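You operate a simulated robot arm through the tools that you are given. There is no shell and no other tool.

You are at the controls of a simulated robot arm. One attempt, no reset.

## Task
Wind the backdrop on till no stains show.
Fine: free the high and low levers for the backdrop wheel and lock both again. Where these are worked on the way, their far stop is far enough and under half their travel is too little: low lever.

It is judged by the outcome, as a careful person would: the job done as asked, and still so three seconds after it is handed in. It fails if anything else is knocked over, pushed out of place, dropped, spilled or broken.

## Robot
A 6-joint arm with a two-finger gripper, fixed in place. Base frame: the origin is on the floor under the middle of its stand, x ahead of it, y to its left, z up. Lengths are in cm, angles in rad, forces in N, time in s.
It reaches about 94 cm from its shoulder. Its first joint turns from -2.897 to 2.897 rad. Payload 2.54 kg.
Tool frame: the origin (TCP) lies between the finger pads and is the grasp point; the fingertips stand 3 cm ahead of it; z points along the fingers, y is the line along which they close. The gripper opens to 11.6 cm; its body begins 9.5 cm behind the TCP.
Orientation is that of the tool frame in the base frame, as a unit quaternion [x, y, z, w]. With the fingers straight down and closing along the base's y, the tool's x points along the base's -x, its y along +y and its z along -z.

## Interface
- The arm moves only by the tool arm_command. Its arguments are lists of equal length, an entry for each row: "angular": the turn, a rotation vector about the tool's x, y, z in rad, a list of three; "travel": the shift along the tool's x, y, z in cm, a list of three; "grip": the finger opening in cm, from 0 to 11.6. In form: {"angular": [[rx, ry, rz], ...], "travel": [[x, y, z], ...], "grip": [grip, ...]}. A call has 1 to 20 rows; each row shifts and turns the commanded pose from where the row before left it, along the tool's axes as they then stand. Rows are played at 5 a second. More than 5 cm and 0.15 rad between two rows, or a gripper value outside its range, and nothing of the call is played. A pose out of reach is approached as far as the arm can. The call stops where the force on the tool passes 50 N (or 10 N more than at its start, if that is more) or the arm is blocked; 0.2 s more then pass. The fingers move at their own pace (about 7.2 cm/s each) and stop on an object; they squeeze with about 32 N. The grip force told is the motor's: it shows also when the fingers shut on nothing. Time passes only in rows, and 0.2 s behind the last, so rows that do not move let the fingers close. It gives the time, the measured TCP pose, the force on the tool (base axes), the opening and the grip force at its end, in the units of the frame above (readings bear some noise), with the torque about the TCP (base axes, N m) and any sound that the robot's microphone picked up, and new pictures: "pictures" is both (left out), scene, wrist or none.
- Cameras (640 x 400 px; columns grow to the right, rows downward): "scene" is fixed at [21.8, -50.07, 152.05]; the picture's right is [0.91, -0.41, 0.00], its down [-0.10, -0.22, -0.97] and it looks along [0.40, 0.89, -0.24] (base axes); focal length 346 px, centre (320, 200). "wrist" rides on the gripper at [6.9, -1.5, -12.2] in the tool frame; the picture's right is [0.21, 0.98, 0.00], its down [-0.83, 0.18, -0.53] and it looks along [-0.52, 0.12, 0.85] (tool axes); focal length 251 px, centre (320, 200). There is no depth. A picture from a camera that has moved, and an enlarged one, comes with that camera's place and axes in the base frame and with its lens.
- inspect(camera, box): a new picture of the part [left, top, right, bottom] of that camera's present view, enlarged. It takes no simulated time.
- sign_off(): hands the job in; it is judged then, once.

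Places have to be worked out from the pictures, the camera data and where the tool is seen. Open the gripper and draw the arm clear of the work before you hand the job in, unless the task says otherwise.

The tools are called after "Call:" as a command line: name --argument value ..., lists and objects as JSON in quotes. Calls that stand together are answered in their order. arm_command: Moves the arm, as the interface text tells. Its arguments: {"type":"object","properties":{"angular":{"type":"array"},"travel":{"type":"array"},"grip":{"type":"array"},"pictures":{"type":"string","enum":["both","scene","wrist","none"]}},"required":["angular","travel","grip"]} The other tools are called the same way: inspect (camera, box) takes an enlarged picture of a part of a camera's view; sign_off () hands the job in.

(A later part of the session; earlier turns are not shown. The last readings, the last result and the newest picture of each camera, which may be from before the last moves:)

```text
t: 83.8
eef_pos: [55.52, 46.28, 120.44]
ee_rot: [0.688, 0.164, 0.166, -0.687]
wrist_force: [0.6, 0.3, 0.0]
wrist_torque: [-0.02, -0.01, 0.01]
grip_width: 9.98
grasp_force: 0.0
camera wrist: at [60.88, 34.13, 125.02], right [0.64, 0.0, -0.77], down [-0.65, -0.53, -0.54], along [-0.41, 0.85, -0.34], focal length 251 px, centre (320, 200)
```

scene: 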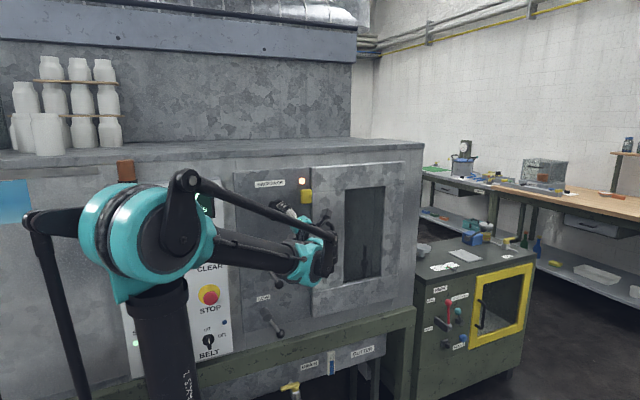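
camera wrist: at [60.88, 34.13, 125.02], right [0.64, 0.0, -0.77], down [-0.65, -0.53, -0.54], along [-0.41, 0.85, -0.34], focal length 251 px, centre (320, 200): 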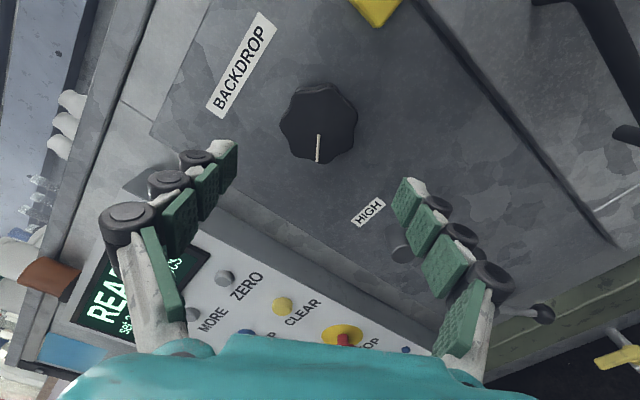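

Ready at φ≈2.67. I advance onto the knob and close.

Call:
arm_command --angular '[[0, 0, 0], [0, 0, 0], [0, 0, 0], [0, 0, 0], [0, 0, 0], [0, 0, 0], [0, 0, 0]]' --travel '[[0, 0, 4], [0, 0, 4], [0, 0, 4], [0, 0, 0], [0, 0, 0], [0, 0, 0], [0, 0, 0]]' --grip '[10, 10, 10, 8, 6.5, 5, 5]' --pictures "wrist"

```text
t: 85.4
eef_pos: [55.35, 58.3, 120.53]
ee_rot: [0.689, 0.166, 0.167, -0.686]
wrist_force: [1.4, -2.1, -9.2]
wrist_torque: [-0.26, -0.03, -0.34]
grip_width: 6.97
grasp_force: 44.8
camera wrist: at [60.88, 46.26, 125.07], right [0.64, -0.01, -0.77], down [-0.65, -0.53, -0.54], along [-0.41, 0.85, -0.34], focal length 251 px, centre (320, 200)
```

wrist: 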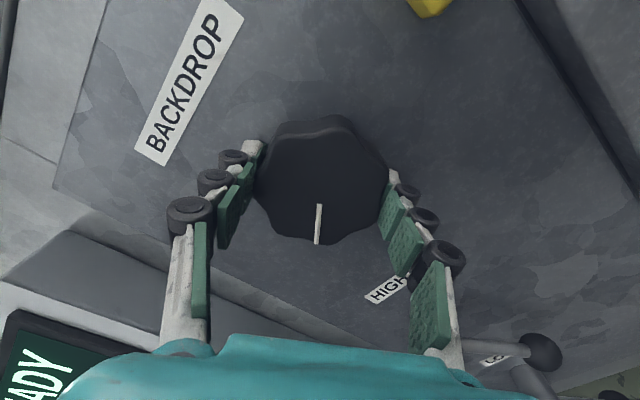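

Good grip. I turn counter-clockwise in ~1 rad strokes, watching force and the scene view of the window.

Call:
arm_command --angular '[[0, 0, -0.12], [0, 0, -0.12], [0, 0, -0.12], [0, 0, -0.12], [0, 0, -0.12], [0, 0, -0.12], [0, 0, -0.12], [0, 0, -0.12], [0, 0, 0]]' --travel '[[0, 0, 0], [0, 0, 0], [0, 0, 0], [0, 0, 0], [0, 0, 0], [0, 0, 0], [0, 0, 0], [0, 0, 0], [0, 0, 0]]' --grip '[5, 5, 5, 5, 5, 5, 5, 5, 5]' --pictures "none"

Call:
inspect --camera "scene" --box '[342, 185, 388, 214]'

Call:
inspect --camera "scene" --box '[342, 210, 388, 239]'

```text
t: 87.4
eef_pos: [55.35, 58.35, 120.33]
ee_rot: [0.534, 0.465, 0.465, -0.531]
wrist_force: [9.6, 28.7, 28.1]
wrist_torque: [0.46, 0.01, -0.23]
grip_width: 7.01
grasp_force: 45.0
```

```text
13.79 times, centred on (365, 200) of scene
camera zoom: at [21.8, -50.07, 152.05], right [0.91, -0.41, 0.0], down [-0.1, -0.22, -0.97], along [0.4, 0.89, -0.24], focal length 4766 px, centre (-301, 207)
```

zoom: 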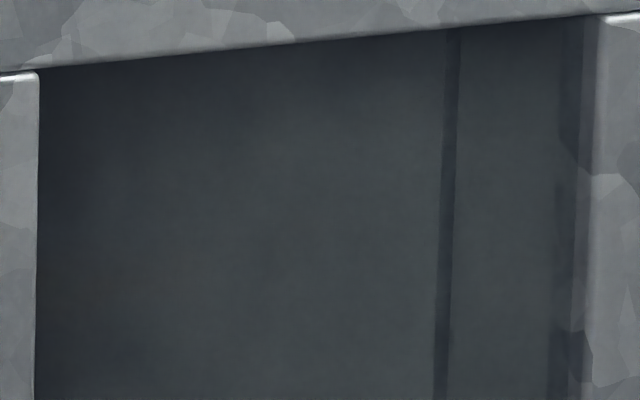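

```text
13.79 times, centred on (365, 224) of scene
camera zoom: at [21.8, -50.07, 152.05], right [0.91, -0.41, 0.0], down [-0.1, -0.22, -0.97], along [0.4, 0.89, -0.24], focal length 4766 px, centre (-301, -138)
```

zoom: 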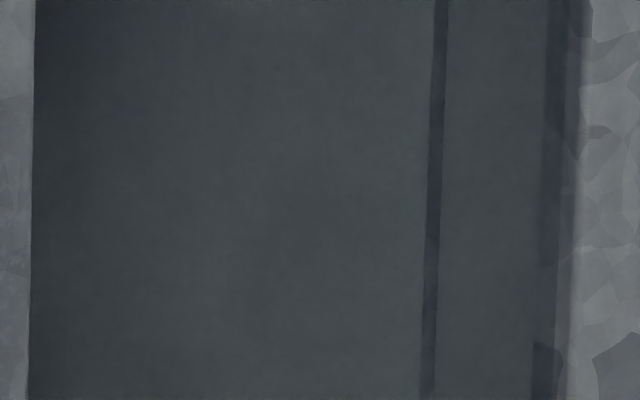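

Side load has built up a little; I relax it and continue counter-clockwise.

Call:
arm_command --angular '[[0, 0, 0], [0, 0, -0.12], [0, 0, -0.12], [0, 0, -0.12], [0, 0, -0.12], [0, 0, -0.12], [0, 0, -0.12], [0, 0, -0.12], [0, 0, 0]]' --travel '[[0.1, 0.02, 0.1], [0, 0, 0], [0, 0, 0], [0, 0, 0], [0, 0, 0], [0, 0, 0], [0, 0, 0], [0, 0, 0], [0, 0, 0]]' --grip '[5, 5, 5, 5, 5, 5, 5, 5, 5]' --pictures "none"

Call:
inspect --camera "scene" --box '[342, 185, 388, 214]'

Call:
inspect --camera "scene" --box '[342, 210, 388, 239]'

```text
t: 89.4
eef_pos: [55.46, 58.34, 120.55]
ee_rot: [0.297, 0.643, 0.641, -0.295]
wrist_force: [-3.3, -7.2, -9.9]
wrist_torque: [-0.11, -0.01, -0.28]
grip_width: 6.98
grasp_force: 45.1
```

```text
13.79 times, centred on (365, 200) of scene
camera zoom: at [21.8, -50.07, 152.05], right [0.91, -0.41, 0.0], down [-0.1, -0.22, -0.97], along [0.4, 0.89, -0.24], focal length 4766 px, centre (-301, 207)
```

zoom: 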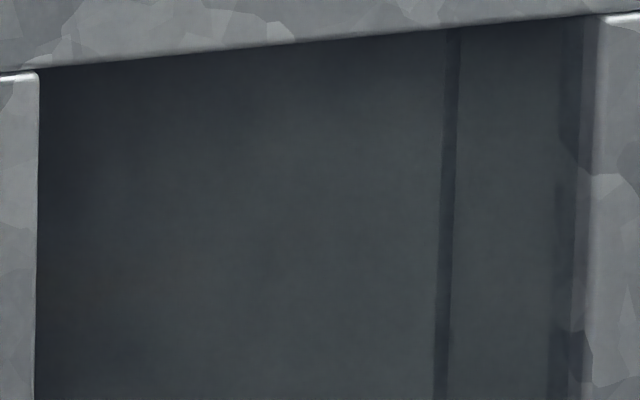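

```text
13.79 times, centred on (365, 224) of scene
camera zoom: at [21.8, -50.07, 152.05], right [0.91, -0.41, 0.0], down [-0.1, -0.22, -0.97], along [0.4, 0.89, -0.24], focal length 4766 px, centre (-301, -138)
```

zoom: 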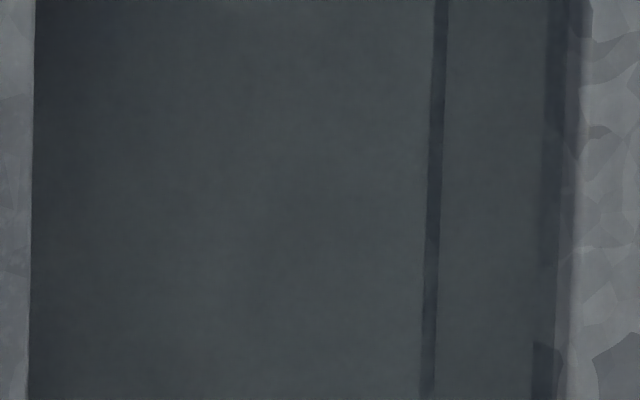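

Still clean; wheel now at about 2.2 rad. I continue back toward the start.

Call:
arm_command --angular '[[0, 0, -0.12], [0, 0, -0.12], [0, 0, -0.12], [0, 0, -0.12], [0, 0, -0.12], [0, 0, -0.12], [0, 0, -0.12], [0, 0, -0.12], [0, 0, 0]]' --travel '[[0, 0, 0], [0, 0, 0], [0, 0, 0], [0, 0, 0], [0, 0, 0], [0, 0, 0], [0, 0, 0], [0, 0, 0], [0, 0, 0]]' --grip '[5, 5, 5, 5, 5, 5, 5, 5, 5]' --pictures "none"

Call:
inspect --camera "scene" --box '[342, 185, 388, 214]'

Call:
inspect --camera "scene" --box '[342, 210, 388, 239]'

Call:
inspect --camera "scene" --box '[342, 235, 388, 264]'

```text
t: 91.4
eef_pos: [55.51, 58.42, 120.58]
ee_rot: [-0.032, 0.708, 0.705, 0.036]
wrist_force: [0.2, -3.9, -3.2]
wrist_torque: [0.18, -0.02, -0.07]
grip_width: 7.02
grasp_force: 45.4
```

```text
13.79 times, centred on (365, 200) of scene
camera zoom: at [21.8, -50.07, 152.05], right [0.91, -0.41, 0.0], down [-0.1, -0.22, -0.97], along [0.4, 0.89, -0.24], focal length 4766 px, centre (-301, 207)
```

zoom: 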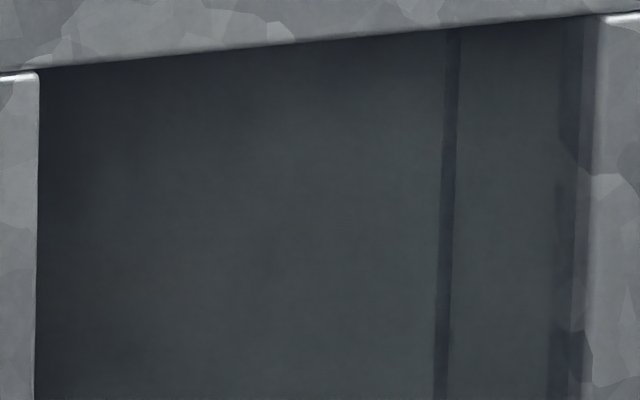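

```text
13.79 times, centred on (365, 224) of scene
camera zoom: at [21.8, -50.07, 152.05], right [0.91, -0.41, 0.0], down [-0.1, -0.22, -0.97], along [0.4, 0.89, -0.24], focal length 4766 px, centre (-301, -138)
```

zoom: 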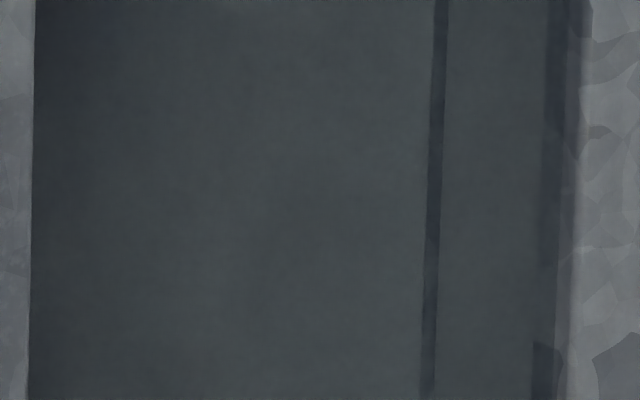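

```text
13.79 times, centred on (365, 250) of scene
camera zoom: at [21.8, -50.07, 152.05], right [0.91, -0.41, 0.0], down [-0.1, -0.22, -0.97], along [0.4, 0.89, -0.24], focal length 4766 px, centre (-301, -483)
```

zoom: 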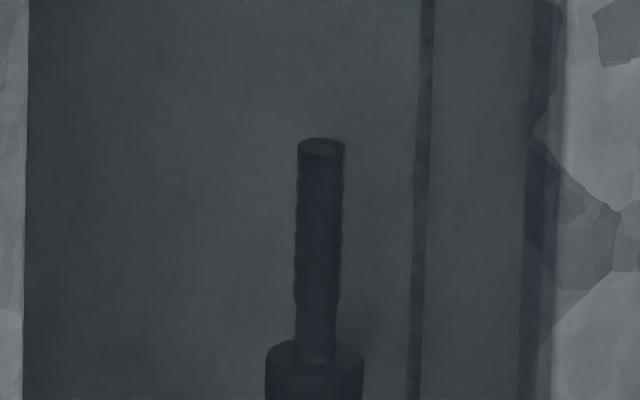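

Wheel at about 1.25 rad, still nothing in view. I continue to the original angle.

Call:
arm_command --angular '[[0, 0, -0.12], [0, 0, -0.12], [0, 0, -0.12], [0, 0, -0.12], [0, 0, -0.12], [0, 0, -0.12], [0, 0, -0.12], [0, 0, -0.12], [0, 0, -0.12], [0, 0, -0.12], [0, 0, 0]]' --travel '[[0, 0, 0], [0, 0, 0], [0, 0, 0], [0, 0, 0], [0, 0, 0], [0, 0, 0], [0, 0, 0], [0, 0, 0], [0, 0, 0], [0, 0, 0], [0, 0, 0]]' --grip '[5, 5, 5, 5, 5, 5, 5, 5, 5, 5, 5]' --pictures "wrist"

Call:
inspect --camera "scene" --box '[342, 185, 388, 214]'

Call:
inspect --camera "scene" --box '[342, 210, 388, 239]'

Call:
inspect --camera "scene" --box '[342, 235, 388, 264]'

Call:
inspect --camera "scene" --box '[342, 255, 388, 284]'

```text
t: 93.8
eef_pos: [55.45, 58.34, 120.59]
ee_rot: [-0.426, 0.566, 0.562, 0.427]
wrist_force: [1.0, 1.3, 10.9]
wrist_torque: [0.21, -0.02, 0.01]
grip_width: 7.0
grasp_force: 44.7
camera wrist: at [55.07, 46.22, 113.56], right [-1.0, 0.0, 0.06], down [0.05, -0.53, 0.85], along [0.03, 0.85, 0.53], focal length 251 px, centre (320, 200)
```

wrist: 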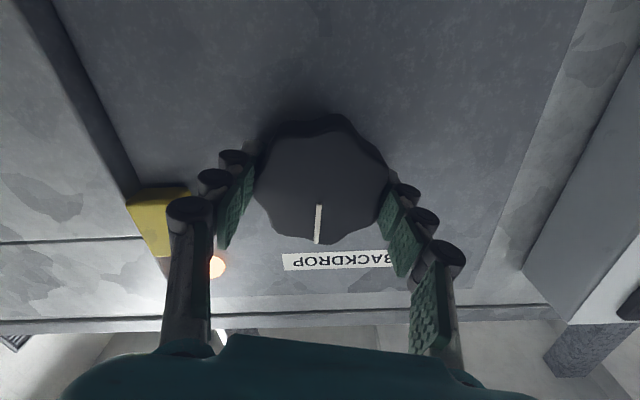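

```text
13.79 times, centred on (365, 200) of scene
camera zoom: at [21.8, -50.07, 152.05], right [0.91, -0.41, 0.0], down [-0.1, -0.22, -0.97], along [0.4, 0.89, -0.24], focal length 4766 px, centre (-301, 207)
```

zoom: 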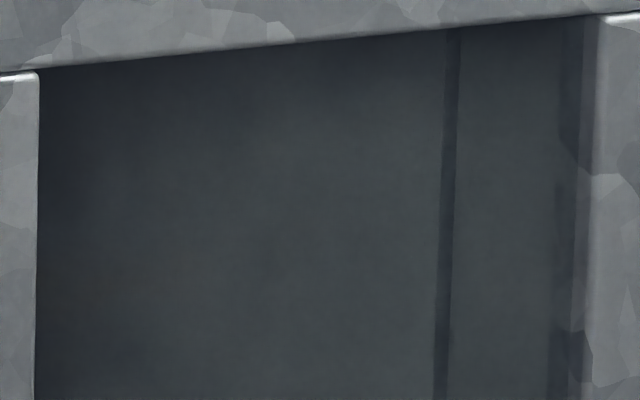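

```text
13.79 times, centred on (365, 224) of scene
camera zoom: at [21.8, -50.07, 152.05], right [0.91, -0.41, 0.0], down [-0.1, -0.22, -0.97], along [0.4, 0.89, -0.24], focal length 4766 px, centre (-301, -138)
```

zoom: 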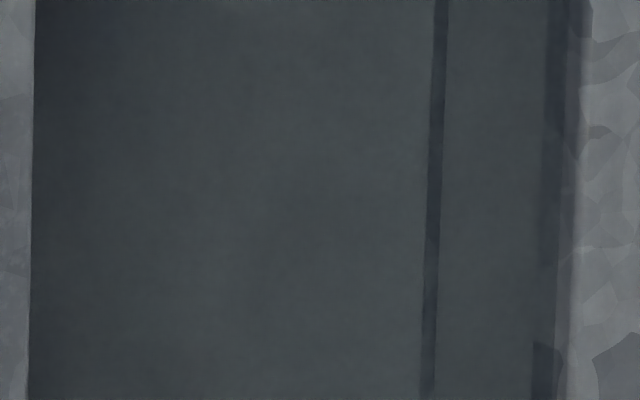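

```text
13.79 times, centred on (365, 250) of scene
camera zoom: at [21.8, -50.07, 152.05], right [0.91, -0.41, 0.0], down [-0.1, -0.22, -0.97], along [0.4, 0.89, -0.24], focal length 4766 px, centre (-301, -483)
```

zoom: 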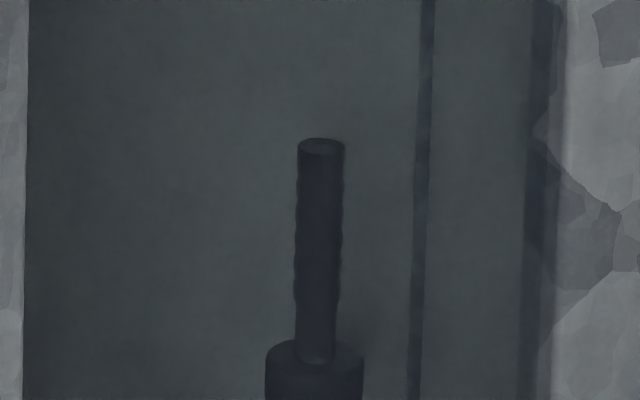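

```text
13.79 times, centred on (365, 270) of scene
camera zoom: at [21.8, -50.07, 152.05], right [0.91, -0.41, 0.0], down [-0.1, -0.22, -0.97], along [0.4, 0.89, -0.24], focal length 4766 px, centre (-301, -759)
```

zoom: 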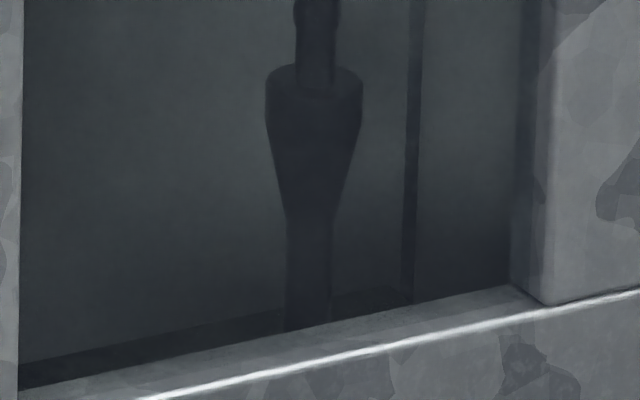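

At the starting angle the scene-visible half is also clean. So any stains must be in the half hidden from the scene camera; I release and go look from the right-hand viewpoint at this starting wheel angle.

Call:
arm_command --angular '[[0, 0, 0], [0, 0, 0], [0, 0, 0], [0, 0, 0], [0, 0, 0], [0, 0, 0], [0, 0, 0.144], [0, 0, 0.144], [0, 0, 0.144], [0, 0, 0.144], [0, 0, 0.144], [0, 0, 0.144], [0, 0, 0.144], [0, 0, 0.144], [0, 0, 0.144], [0, 0, 0.144], [0, 0, 0.144], [0, 0, 0.144], [0, 0, 0.144], [0, 0, 0.144]]' --travel '[[0, 0, 0], [0, 0, 0], [0, 0, 0], [0, 0, -4], [0, 0, -4], [0, 0, -4], [0, 0, 0], [0, 0, 0], [0, 0, 0], [0, 0, 0], [0, 0, 0], [0, 0, 0], [0, 0, 0], [0, 0, 0], [0, 0, 0], [0, 0, 0], [0, 0, 0], [0, 0, 0], [0, 0, 0], [0, 0, 0]]' --grip '[8, 10.5, 10.5, 10.5, 10.5, 10.5, 10.5, 10.5, 10.5, 10.5, 10.5, 10.5, 10.5, 10.5, 10.5, 10.5, 10.5, 10.5, 10.5, 10.5]' --pictures "none"

Call:
arm_command --angular '[[0, 0, 0.144], [0, 0, 0.144], [0, 0, 0.144], [0, 0, 0.144], [0, 0, 0.144], [0, 0, 0.144], [0, 0, 0]]' --travel '[[0, 0, 0], [0, 0, 0], [0, 0, 0], [0, 0, 0], [0, 0, 0], [0, 0, 0], [0, 0, 0]]' --grip '[11.6, 11.6, 11.6, 11.6, 11.6, 11.6, 11.6]' --pictures "wrist"

```text
t: 98.0
eef_pos: [55.4, 46.39, 120.72]
ee_rot: [0.252, 0.661, 0.661, -0.248]
wrist_force: [-1.1, 0.5, -0.5]
wrist_torque: [0.0, 0.01, 0.02]
grip_width: 10.49
grasp_force: 0.0
```

```text
t: 99.6
eef_pos: [55.41, 46.4, 120.48]
ee_rot: [0.506, 0.496, 0.497, -0.502]
wrist_force: [-0.4, -0.7, 0.7]
wrist_torque: [-0.02, 0.0, -0.02]
grip_width: 11.59
grasp_force: 0.1
camera wrist: at [54.04, 34.29, 127.52], right [0.98, 0.0, 0.2], down [0.17, -0.54, -0.83], along [0.11, 0.84, -0.53], focal length 251 px, centre (320, 200)
```

wrist: 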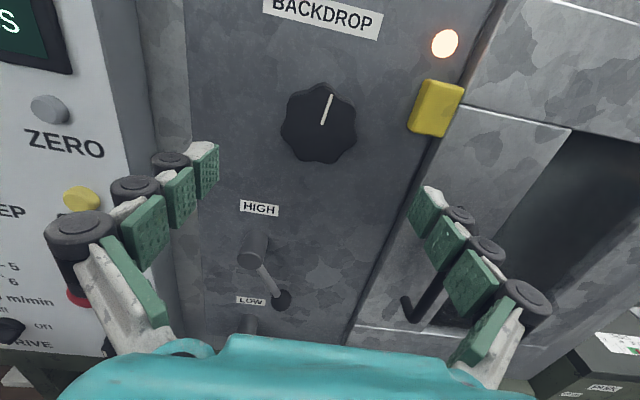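

Pointer up again (start angle). Now to the right-hand viewpoint.

Call:
arm_command --angular '[[0, 0, 0], [0, 0, 0], [0, 0, 0], [0, 0, 0], [0, 0, 0], [0, 0, 0], [0, 0, 0], [0, 0, 0], [0.1333, 0, 0], [0.1333, 0, 0], [0.1333, 0, 0], [0, 0, 0]]' --travel '[[-0.69, 3.46, -1.91], [-0.69, 3.46, -1.91], [-0.69, 3.46, -1.91], [-0.69, 3.46, -1.91], [-0.69, 3.46, -1.91], [-0.69, 3.46, -1.91], [-0.69, 3.46, -1.91], [-0.69, 3.46, -1.91], [0, 0, 0], [0, 0, 0], [0, 0, 0], [0, 0, 0]]' --grip '[11.6, 11.6, 11.6, 11.6, 11.6, 11.6, 11.6, 11.6, 11.6, 11.6, 11.6, 11.6]' --pictures "wrist"

Call:
inspect --camera "wrist" --box '[340, 0, 600, 160]'

Call:
inspect --camera "wrist" --box '[340, 110, 500, 260]'

Call:
inspect --camera "wrist" --box '[370, 60, 470, 160]'

```text
t: 102.2
eef_pos: [83.03, 31.07, 114.65]
ee_rot: [-0.395, -0.585, -0.388, 0.592]
wrist_force: [-0.5, 0.3, 0.6]
wrist_torque: [-0.02, 0.0, 0.0]
grip_width: 11.6
grasp_force: 0.1
camera wrist: at [86.43, 19.23, 121.6], right [0.9, 0.38, 0.2], down [0.36, -0.42, -0.83], along [-0.23, 0.82, -0.52], focal length 251 px, centre (320, 200)
```

wrist: 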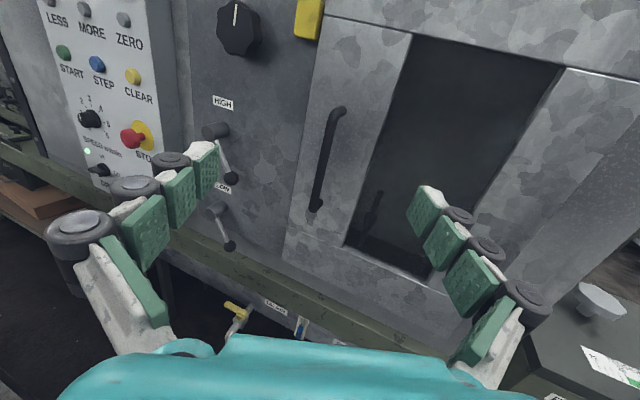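

```text
2.46 times, centred on (470, 80) of wrist
camera zoom: at [86.43, 19.23, 121.6], right [0.9, 0.38, 0.2], down [0.36, -0.42, -0.83], along [-0.23, 0.82, -0.52], focal length 619 px, centre (-49, 495)
```

zoom: 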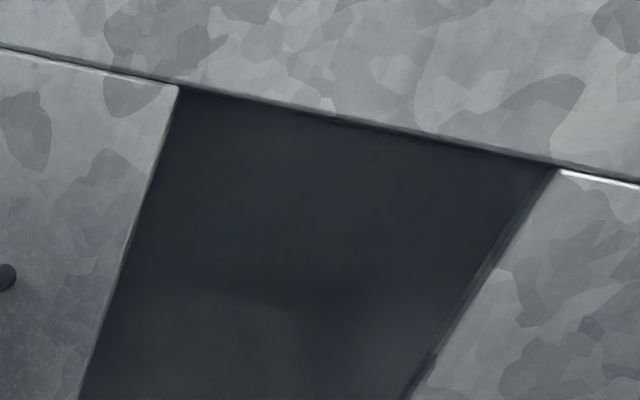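

```text
2.67 times, centred on (420, 185) of wrist
camera zoom: at [86.43, 19.23, 121.6], right [0.9, 0.38, 0.2], down [0.36, -0.42, -0.83], along [-0.23, 0.82, -0.52], focal length 670 px, centre (53, 240)
```

zoom: 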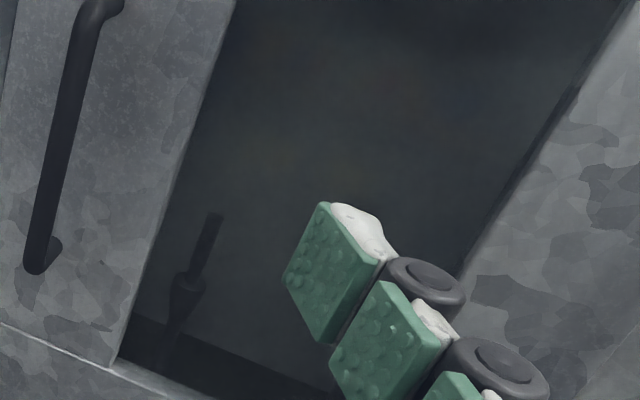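

```text
4.00 times, centred on (420, 110) of wrist
camera zoom: at [86.43, 19.23, 121.6], right [0.9, 0.38, 0.2], down [0.36, -0.42, -0.83], along [-0.23, 0.82, -0.52], focal length 1006 px, centre (-80, 560)
```

zoom: 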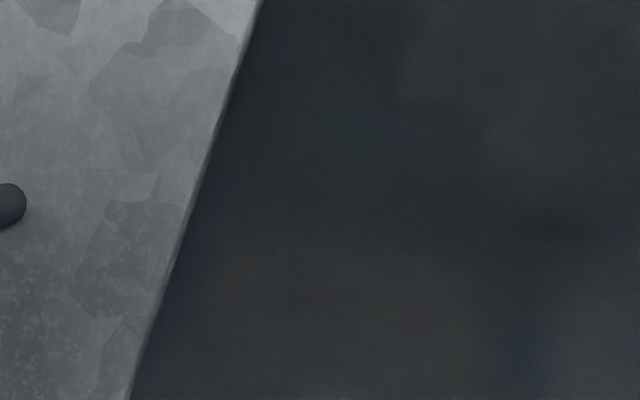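

Nothing there at the start angle either, so this chamber wall is not where the stains show. I compare the blue sheet at the machine's left now (wheel at start) with the earlier crop taken at half a turn.

Call:
inspect --camera "scene" --box '[0, 160, 50, 235]'

Call:
inspect --camera "scene" --box '[0, 130, 130, 330]'

Call:
inspect --camera "scene" --box '[440, 240, 560, 360]'

```text
5.33 times, centred on (25, 198) of scene
camera zoom: at [21.8, -50.07, 152.05], right [0.91, -0.41, 0.0], down [-0.1, -0.22, -0.97], along [0.4, 0.89, -0.24], focal length 1843 px, centre (1893, 213)
```

zoom: 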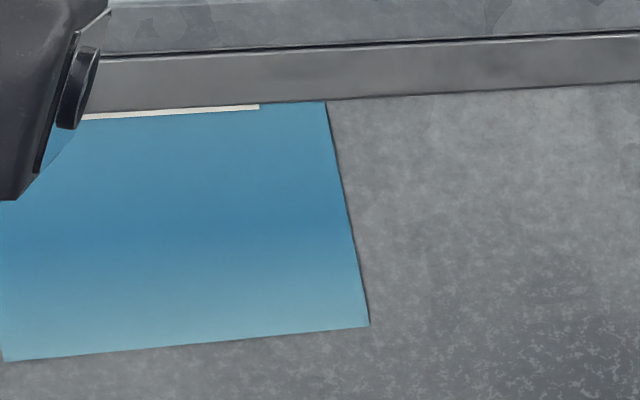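

```text
2.00 times, centred on (65, 230) of scene
camera zoom: at [21.8, -50.07, 152.05], right [0.91, -0.41, 0.0], down [-0.1, -0.22, -0.97], along [0.4, 0.89, -0.24], focal length 691 px, centre (830, 140)
```

zoom: 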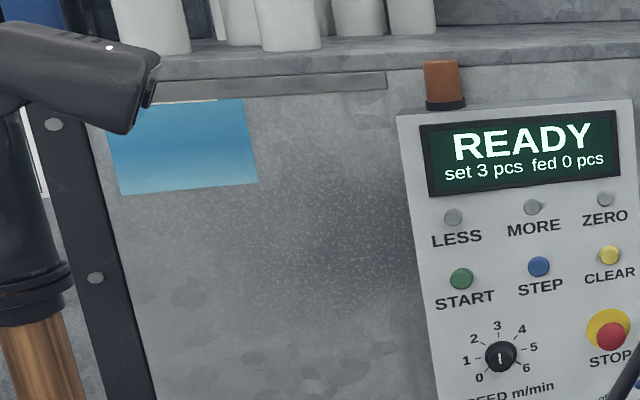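

```text
3.33 times, centred on (500, 300) of scene
camera zoom: at [21.8, -50.07, 152.05], right [0.91, -0.41, 0.0], down [-0.1, -0.22, -0.97], along [0.4, 0.89, -0.24], focal length 1152 px, centre (-280, -133)
```

zoom: 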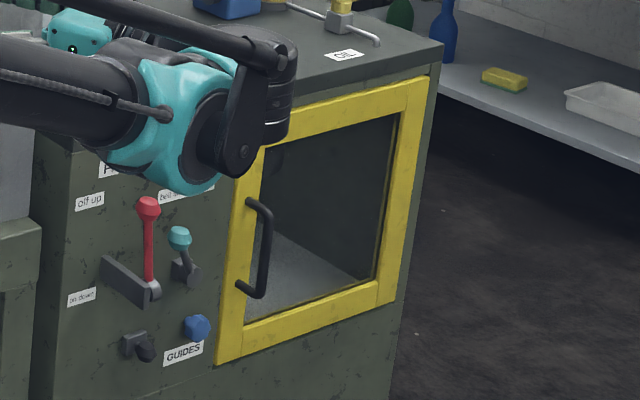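

Triangulating the sheet's right edge puts the backdrop deeper, at y≈89, so the scene camera only sees its right third. I scan the rest methodically at high zoom from this right-hand viewpoint.

Call:
inspect --camera "wrist" --box '[395, 35, 475, 85]'

Call:
inspect --camera "wrist" --box '[470, 45, 550, 95]'

Call:
inspect --camera "wrist" --box '[380, 85, 460, 135]'

Call:
inspect --camera "wrist" --box '[450, 90, 530, 140]'

Call:
inspect --camera "wrist" --box '[360, 135, 440, 185]'

Call:
inspect --camera "wrist" --box '[430, 135, 510, 185]'

Call:
inspect --camera "wrist" --box '[345, 185, 425, 235]'

```text
8.00 times, centred on (435, 60) of wrist
camera zoom: at [86.43, 19.23, 121.6], right [0.9, 0.38, 0.2], down [0.36, -0.42, -0.83], along [-0.23, 0.82, -0.52], focal length 2012 px, centre (-600, 1320)
```

zoom: 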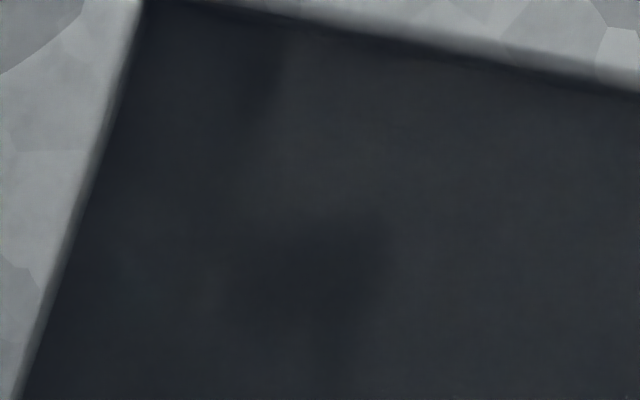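

```text
8.00 times, centred on (510, 70) of wrist
camera zoom: at [86.43, 19.23, 121.6], right [0.9, 0.38, 0.2], down [0.36, -0.42, -0.83], along [-0.23, 0.82, -0.52], focal length 2012 px, centre (-1200, 1240)
```

zoom: 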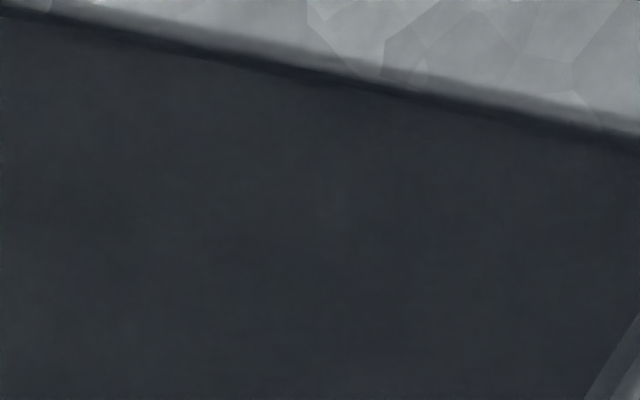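

```text
8.00 times, centred on (420, 110) of wrist
camera zoom: at [86.43, 19.23, 121.6], right [0.9, 0.38, 0.2], down [0.36, -0.42, -0.83], along [-0.23, 0.82, -0.52], focal length 2012 px, centre (-480, 920)
```

zoom: 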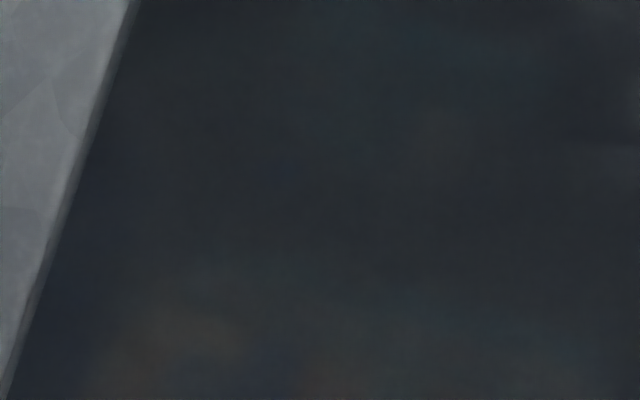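

```text
8.00 times, centred on (490, 115) of wrist
camera zoom: at [86.43, 19.23, 121.6], right [0.9, 0.38, 0.2], down [0.36, -0.42, -0.83], along [-0.23, 0.82, -0.52], focal length 2012 px, centre (-1040, 880)
```

zoom: 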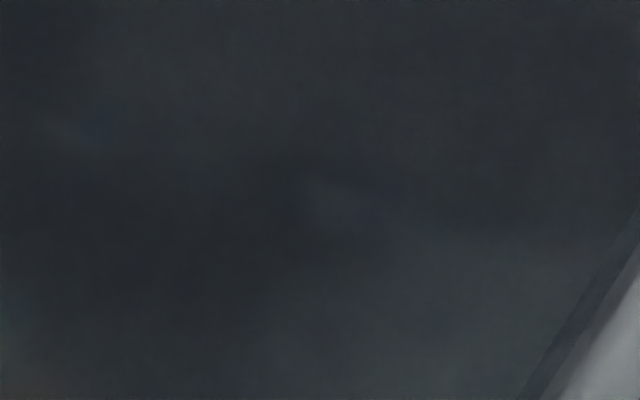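

```text
8.00 times, centred on (400, 160) of wrist
camera zoom: at [86.43, 19.23, 121.6], right [0.9, 0.38, 0.2], down [0.36, -0.42, -0.83], along [-0.23, 0.82, -0.52], focal length 2012 px, centre (-320, 520)
```

zoom: 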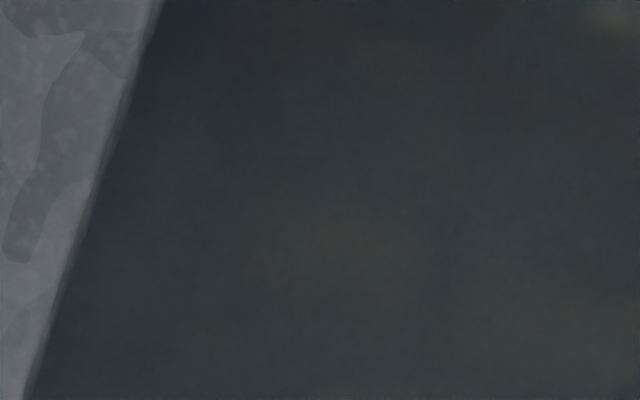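

```text
8.00 times, centred on (470, 160) of wrist
camera zoom: at [86.43, 19.23, 121.6], right [0.9, 0.38, 0.2], down [0.36, -0.42, -0.83], along [-0.23, 0.82, -0.52], focal length 2012 px, centre (-880, 520)
```

zoom: 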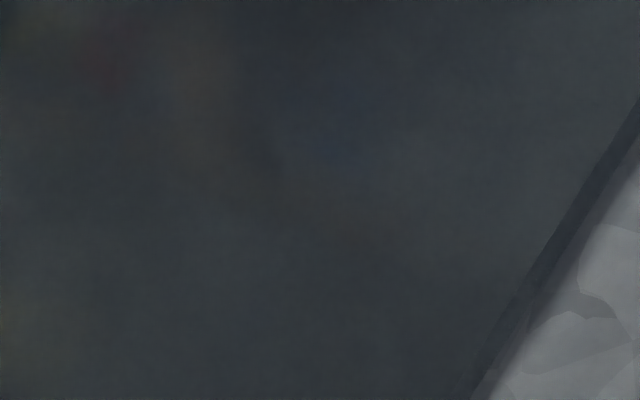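

```text
8.00 times, centred on (385, 210) of wrist
camera zoom: at [86.43, 19.23, 121.6], right [0.9, 0.38, 0.2], down [0.36, -0.42, -0.83], along [-0.23, 0.82, -0.52], focal length 2012 px, centre (-200, 120)
```

zoom: 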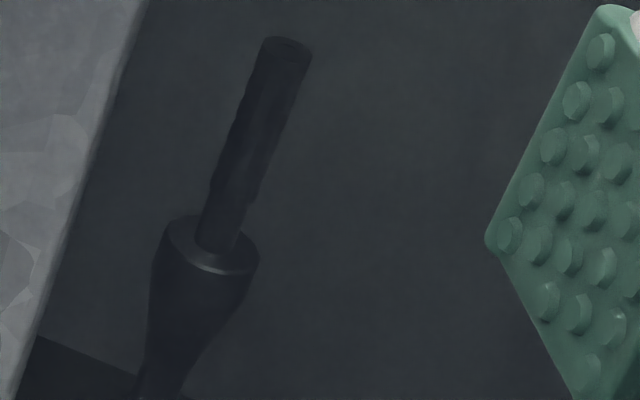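

The coloured tints coincide with the predicted mirror image of objects behind the camera, so the chamber wall is genuinely clean here. I survey the rest of the machine front with the wrist camera, starting with the left side.

Call:
arm_command --angular '[[0, 0, 0], [0, 0, 0], [0, 0, 0], [0, 0, 0], [0, 0, 0], [0, 0, 0], [0, 0, 0], [0, 0, 0], [0, 0, 0], [0, 0, 0], [0, 0, 0]]' --travel '[[1.2, -4.1, 1.8], [1.2, -4.1, 1.8], [1.2, -4.1, 1.8], [1.2, -4.1, 1.8], [1.2, -4.1, 1.8], [1.2, -4.1, 1.6], [1.2, -4.1, 1.6], [1.2, -4.1, 1.6], [1.2, -4.1, 1.6], [1.2, -4.1, 1.6], [1.2, -4.1, 1.6]]' --grip '[11.6, 11.6, 11.6, 11.6, 11.6, 11.6, 11.6, 11.6, 11.6, 11.6, 11.6]'

```text
t: 104.6
eef_pos: [34.37, 30.88, 128.54]
ee_rot: [-0.396, -0.585, -0.388, 0.592]
wrist_force: [0.2, 0.1, -0.4]
wrist_torque: [0.0, 0.03, 0.02]
grip_width: 11.61
grasp_force: 0.0
camera wrist: at [37.94, 19.05, 135.49], right [0.9, 0.38, 0.2], down [0.36, -0.43, -0.83], along [-0.23, 0.82, -0.52], focal length 251 px, centre (320, 200)
```

scene: 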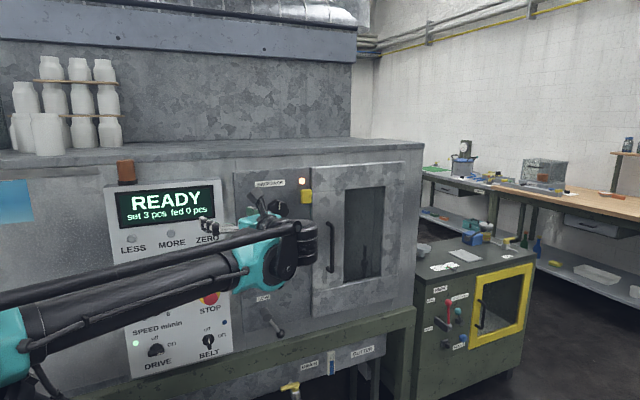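
wrist: 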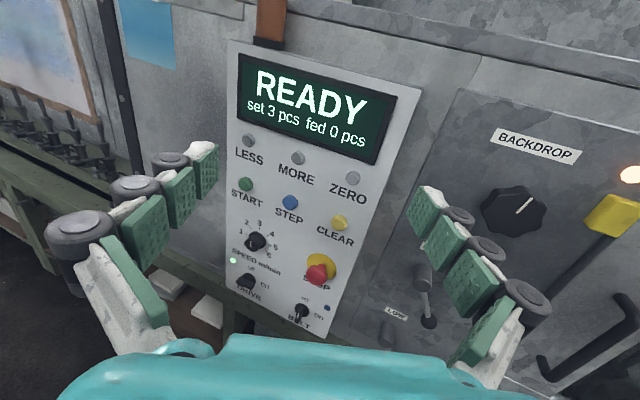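

On the far left there's an open booth with a framed light-coloured sheet behind a row of spindles: that is likely the backdrop. I zoom in there.

Call:
inspect --camera "wrist" --box '[0, 0, 180, 180]'

Call:
inspect --camera "scene" --box '[0, 100, 60, 300]'

```text
2.22 times, centred on (90, 90) of wrist
camera zoom: at [37.94, 19.05, 135.49], right [0.9, 0.38, 0.2], down [0.36, -0.43, -0.83], along [-0.23, 0.82, -0.52], focal length 559 px, centre (831, 444)
```

zoom: 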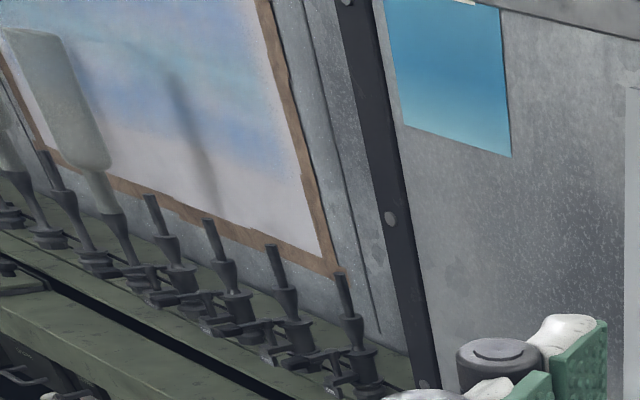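

```text
2.00 times, centred on (30, 200) of scene
camera zoom: at [21.8, -50.07, 152.05], right [0.91, -0.41, 0.0], down [-0.1, -0.22, -0.97], along [0.4, 0.89, -0.24], focal length 691 px, centre (900, 200)
```

zoom: 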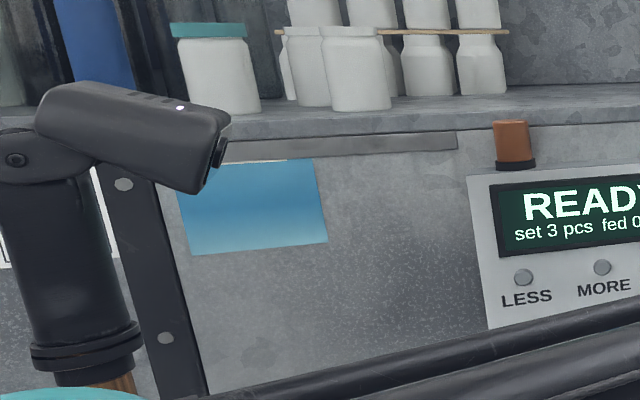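

Found it: a white framed sheet with blue overspray stains behind the spindle conveyor, at the machine's far left. I turn the camera further left for a fuller view.

Call:
arm_command --angular '[[0.13, 0, 0], [0.13, 0, 0], [0.13, 0, 0], [0.13, 0, 0], [0.13, 0, 0], [0, 0, 0]]' --travel '[[0, 0, 0], [0, 0, 0], [0, 0, 0], [0, 0, 0], [0, 0, 0], [0, 0, 0]]' --grip '[11.6, 11.6, 11.6, 11.6, 11.6, 11.6]'

Call:
inspect --camera "wrist" --box '[0, 0, 320, 200]'

```text
t: 106.0
eef_pos: [33.67, 31.82, 128.57]
ee_rot: [-0.186, -0.679, -0.182, 0.687]
wrist_force: [-0.5, 0.1, -0.3]
wrist_torque: [0.02, 0.01, 0.0]
grip_width: 11.6
grasp_force: 0.0
out of reach, approached as far as the arm can: row 5
camera wrist: at [43.69, 24.4, 135.37], right [0.49, 0.85, 0.21], down [0.54, -0.11, -0.83], along [-0.68, 0.52, -0.51], focal length 251 px, centre (320, 200)
```

scene: 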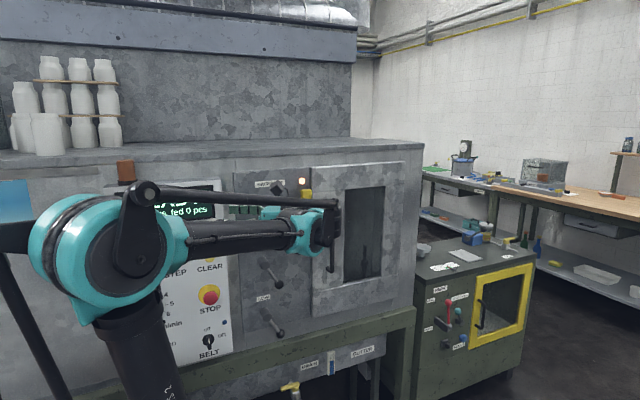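
wrist: 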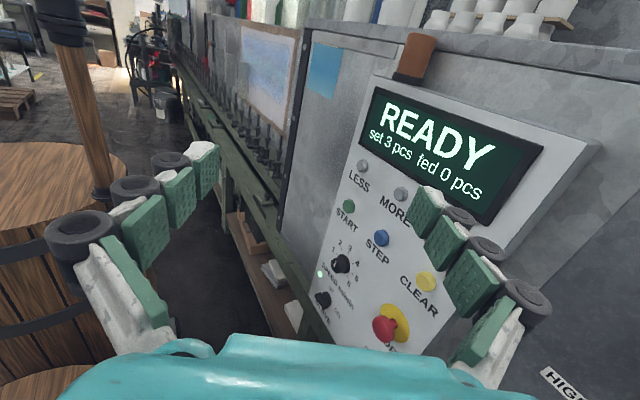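

```text
2.00 times, centred on (160, 100) of wrist
camera zoom: at [43.69, 24.4, 135.37], right [0.49, 0.85, 0.21], down [0.54, -0.11, -0.83], along [-0.68, 0.52, -0.51], focal length 503 px, centre (640, 400)
```

zoom: 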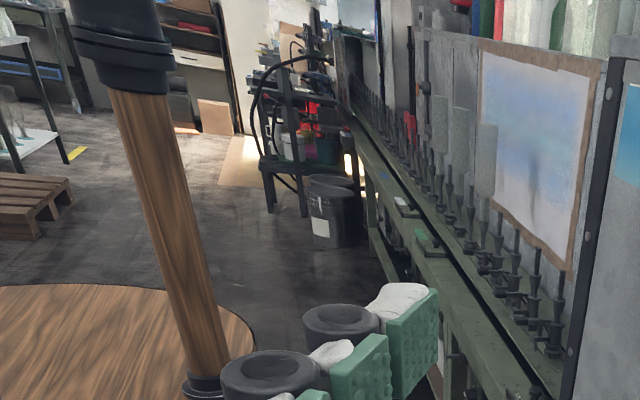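

The whole backdrop is visible from here. I zoom in on it to note the stain pattern at the start angle.

Call:
inspect --camera "wrist" --box '[225, 10, 315, 150]'

Call:
inspect --camera "wrist" --box '[235, 15, 305, 85]'

```text
2.86 times, centred on (270, 80) of wrist
camera zoom: at [43.69, 24.4, 135.37], right [0.49, 0.85, 0.21], down [0.54, -0.11, -0.83], along [-0.68, 0.52, -0.51], focal length 718 px, centre (463, 543)
```

zoom: 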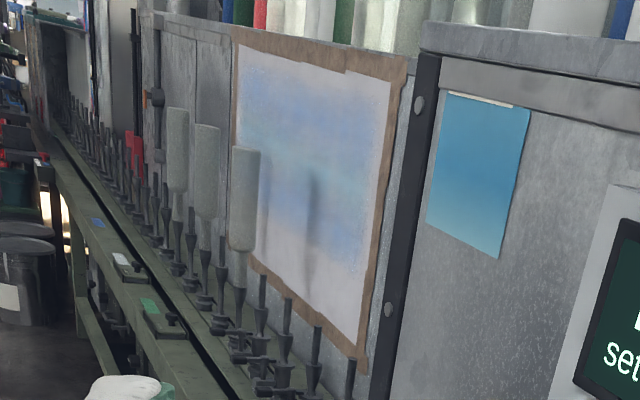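

```text
5.71 times, centred on (270, 50) of wrist
camera zoom: at [43.69, 24.4, 135.37], right [0.49, 0.85, 0.21], down [0.54, -0.11, -0.83], along [-0.68, 0.52, -0.51], focal length 1437 px, centre (606, 1057)
```

zoom: 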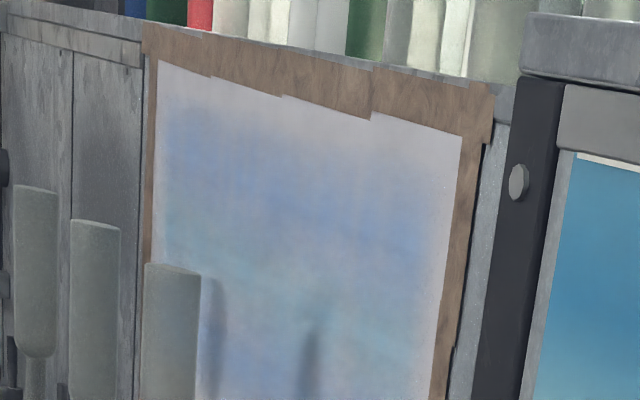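

The sheet at the left (white with a blue overspray cloud, framed with tape) is clearly stained at this wheel angle. I go back to the knob, rolled to the negative side for a long clockwise stroke.

Call:
arm_command --angular '[[-0.1491, 0, 0], [-0.1491, 0, 0], [-0.1491, 0, 0], [-0.1491, 0, 0], [-0.1491, 0, 0], [-0.1491, 0, 0], [-0.1491, 0, 0], [0, 0, 0], [0, 0, 0], [0, 0, 0], [0, 0, 0], [0, 0, 0], [0, 0, 0], [0, 0, -0.145], [0, 0, -0.145], [0, 0, -0.145], [0, 0, -0.145], [0, 0, -0.145], [0, 0, -0.145], [0, 0, -0.145]]' --travel '[[0, 0, 0], [0, 0, 0], [0, 0, 0], [0, 0, 0], [0, 0, 0], [0, 0, 0], [0, 0, 0], [-1.35, 3.62, 2.42], [-1.35, 3.62, 2.42], [-1.35, 3.62, 2.42], [-1.35, 3.62, 2.42], [-1.35, 3.62, 2.42], [-1.35, 3.62, 2.42], [0, 0, 0], [0, 0, 0], [0, 0, 0], [0, 0, 0], [0, 0, 0], [0, 0, 0], [0, 0, 0]]' --grip '[10, 10, 10, 10, 10, 10, 10, 10, 10, 10, 10, 10, 10, 10, 10, 10, 10, 10, 10, 10]' --pictures "none"

Call:
arm_command --angular '[[0, 0, -0.145], [0, 0, -0.145], [0, 0, -0.145], [0, 0, -0.145], [0, 0, -0.145], [0, 0, -0.145], [0, 0, -0.145], [0, 0, -0.145], [0, 0, -0.145], [0, 0, -0.145], [0, 0, -0.145], [0, 0, -0.145], [0, 0, -0.145], [0, 0, -0.145], [0, 0, -0.145], [0, 0, -0.145], [0, 0, -0.145], [0, 0, -0.145], [0, 0, -0.145]]' --travel '[[0, 0, 0], [0, 0, 0], [0, 0, 0], [0, 0, 0], [0, 0, 0], [0, 0, 0], [0, 0, 0], [0, 0, 0], [0, 0, 0], [0, 0, 0], [0, 0, 0], [0, 0, 0], [0, 0, 0], [0, 0, 0], [0, 0, 0], [0, 0, 0], [0, 0, 0], [0, 0, 0], [0, 0, 0]]' --grip '[10, 10, 10, 10, 10, 10, 10, 10, 10, 10, 10, 10, 10, 10, 10, 10, 10, 10, 10]' --pictures "wrist"

```text
t: 110.2
eef_pos: [55.24, 46.36, 120.05]
ee_rot: [0.197, 0.68, 0.677, -0.199]
wrist_force: [-0.5, -0.7, 0.1]
wrist_torque: [-0.02, -0.05, -0.05]
grip_width: 10.0
grasp_force: 0.0
```

```text
t: 114.2
eef_pos: [55.25, 46.2, 120.13]
ee_rot: [0.631, -0.323, -0.326, -0.626]
wrist_force: [0.2, -0.6, 0.3]
wrist_torque: [0.01, -0.02, -0.01]
grip_width: 10.0
grasp_force: 0.0
camera wrist: at [60.62, 34.18, 115.49], right [-0.67, 0.0, -0.74], down [-0.62, -0.53, 0.57], along [-0.4, 0.85, 0.36], focal length 251 px, centre (320, 200)
```

wrist: 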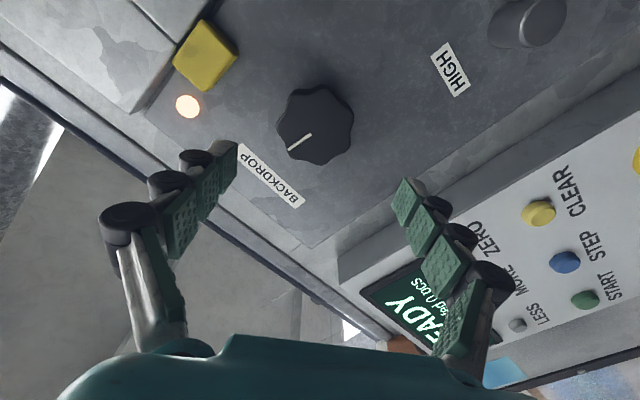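

Positioned at φ≈-2.19. I correct the offset, advance onto the knob and close.

Call:
arm_command --angular '[[0, 0, 0], [0, 0, 0], [0, 0, 0], [0, 0, 0], [0, 0, 0], [0, 0, 0], [0, 0, 0], [0, 0, 0]]' --travel '[[-0.16, -0.32, 4], [0, 0, 4], [0, 0, 4.1], [0, 0, 0], [0, 0, 0], [0, 0, 0], [0, 0, 0], [0, 0, 0]]' --grip '[10, 10, 10, 10, 8, 6.5, 5, 5]' --pictures "wrist"

```text
t: 116.0
eef_pos: [55.4, 58.5, 120.46]
ee_rot: [0.629, -0.325, -0.326, -0.626]
wrist_force: [8.8, 0.5, 8.7]
wrist_torque: [0.19, 0.0, -0.39]
grip_width: 7.0
grasp_force: 44.5
camera wrist: at [60.77, 46.32, 115.79], right [-0.67, 0.0, -0.74], down [-0.62, -0.53, 0.57], along [-0.4, 0.85, 0.36], focal length 251 px, centre (320, 200)
```

wrist: 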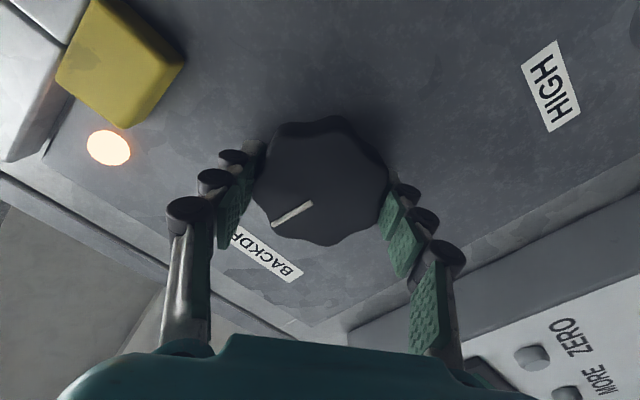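

Good grip. Turning clockwise.

Call:
arm_command --angular '[[0, 0, 0.12], [0, 0, 0.12], [0, 0, 0.12], [0, 0, 0.12], [0, 0, 0.12], [0, 0, 0.12], [0, 0, 0.12], [0, 0, 0.12], [0, 0, 0]]' --travel '[[0, 0, 0], [0, 0, 0], [0, 0, 0], [0, 0, 0], [0, 0, 0], [0, 0, 0], [0, 0, 0], [0, 0, 0], [0, 0, 0]]' --grip '[5, 5, 5, 5, 5, 5, 5, 5, 5]' --pictures "none"

Call:
arm_command --angular '[[0, 0, 0.12], [0, 0, 0.12], [0, 0, 0.12], [0, 0, 0.12], [0, 0, 0.12], [0, 0, 0.12], [0, 0, 0]]' --travel '[[0, 0, 0], [0, 0, 0], [0, 0, 0], [0, 0, 0], [0, 0, 0], [0, 0, 0], [0, 0, 0]]' --grip '[5, 5, 5, 5, 5, 5, 5]' --pictures "none"

```text
t: 118.0
eef_pos: [55.48, 58.47, 120.4]
ee_rot: [-0.408, 0.578, 0.58, 0.404]
wrist_force: [15.0, 15.1, 31.1]
wrist_torque: [0.77, 0.01, 0.13]
grip_width: 7.0
grasp_force: 44.9
```

```text
t: 119.6
eef_pos: [55.46, 58.37, 120.46]
ee_rot: [-0.177, 0.686, 0.684, 0.174]
wrist_force: [12.3, 19.3, 39.7]
wrist_torque: [0.54, 0.01, -0.28]
grip_width: 7.02
grasp_force: 45.3
```

Side load reached ~40 N in z; I relax it and carry on.

Call:
arm_command --angular '[[0, 0, 0], [0, 0, 0.12], [0, 0, 0.12], [0, 0, 0.12], [0, 0, 0.12], [0, 0, 0.12], [0, 0, 0.12], [0, 0, 0]]' --travel '[[-0.1, 0.1, 0.07], [0, 0, 0], [0, 0, 0], [0, 0, 0], [0, 0, 0], [0, 0, 0], [0, 0, 0], [0, 0, 0]]' --grip '[5, 5, 5, 5, 5, 5, 5, 5]' --pictures "none"

Call:
arm_command --angular '[[0, 0, 0.12], [0, 0, 0.12], [0, 0, 0.12], [0, 0, 0.12], [0, 0, 0.12], [0, 0, 0]]' --travel '[[0, 0, 0], [0, 0, 0], [0, 0, 0], [0, 0, 0], [0, 0, 0], [0, 0, 0]]' --grip '[5, 5, 5, 5, 5, 5]' --pictures "wrist"

```text
t: 121.4
eef_pos: [55.31, 58.34, 120.43]
ee_rot: [0.074, 0.704, 0.702, -0.077]
wrist_force: [-12.5, -15.1, -11.9]
wrist_torque: [-0.37, -0.01, 0.39]
grip_width: 7.0
grasp_force: 45.3
```

```text
t: 122.8
eef_pos: [55.27, 58.47, 120.67]
ee_rot: [0.28, 0.65, 0.648, -0.281]
wrist_force: [-15.6, -19.5, -12.6]
wrist_torque: [-0.32, 0.01, 0.59]
grip_width: 7.0
grasp_force: 44.7
camera wrist: at [49.67, 46.29, 124.64], right [0.57, 0.0, 0.82], down [0.7, -0.53, -0.48], along [0.44, 0.85, -0.3], focal length 251 px, centre (320, 200)
```

wrist: 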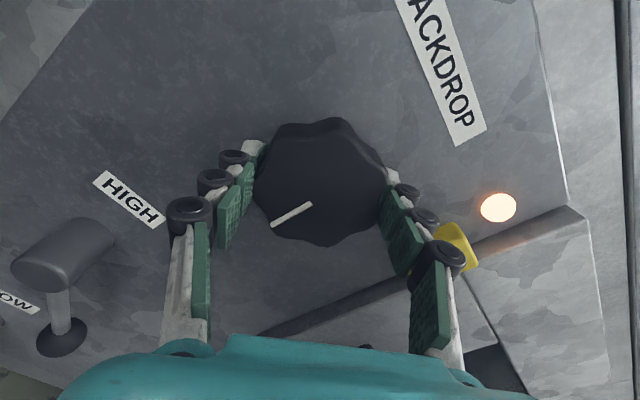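

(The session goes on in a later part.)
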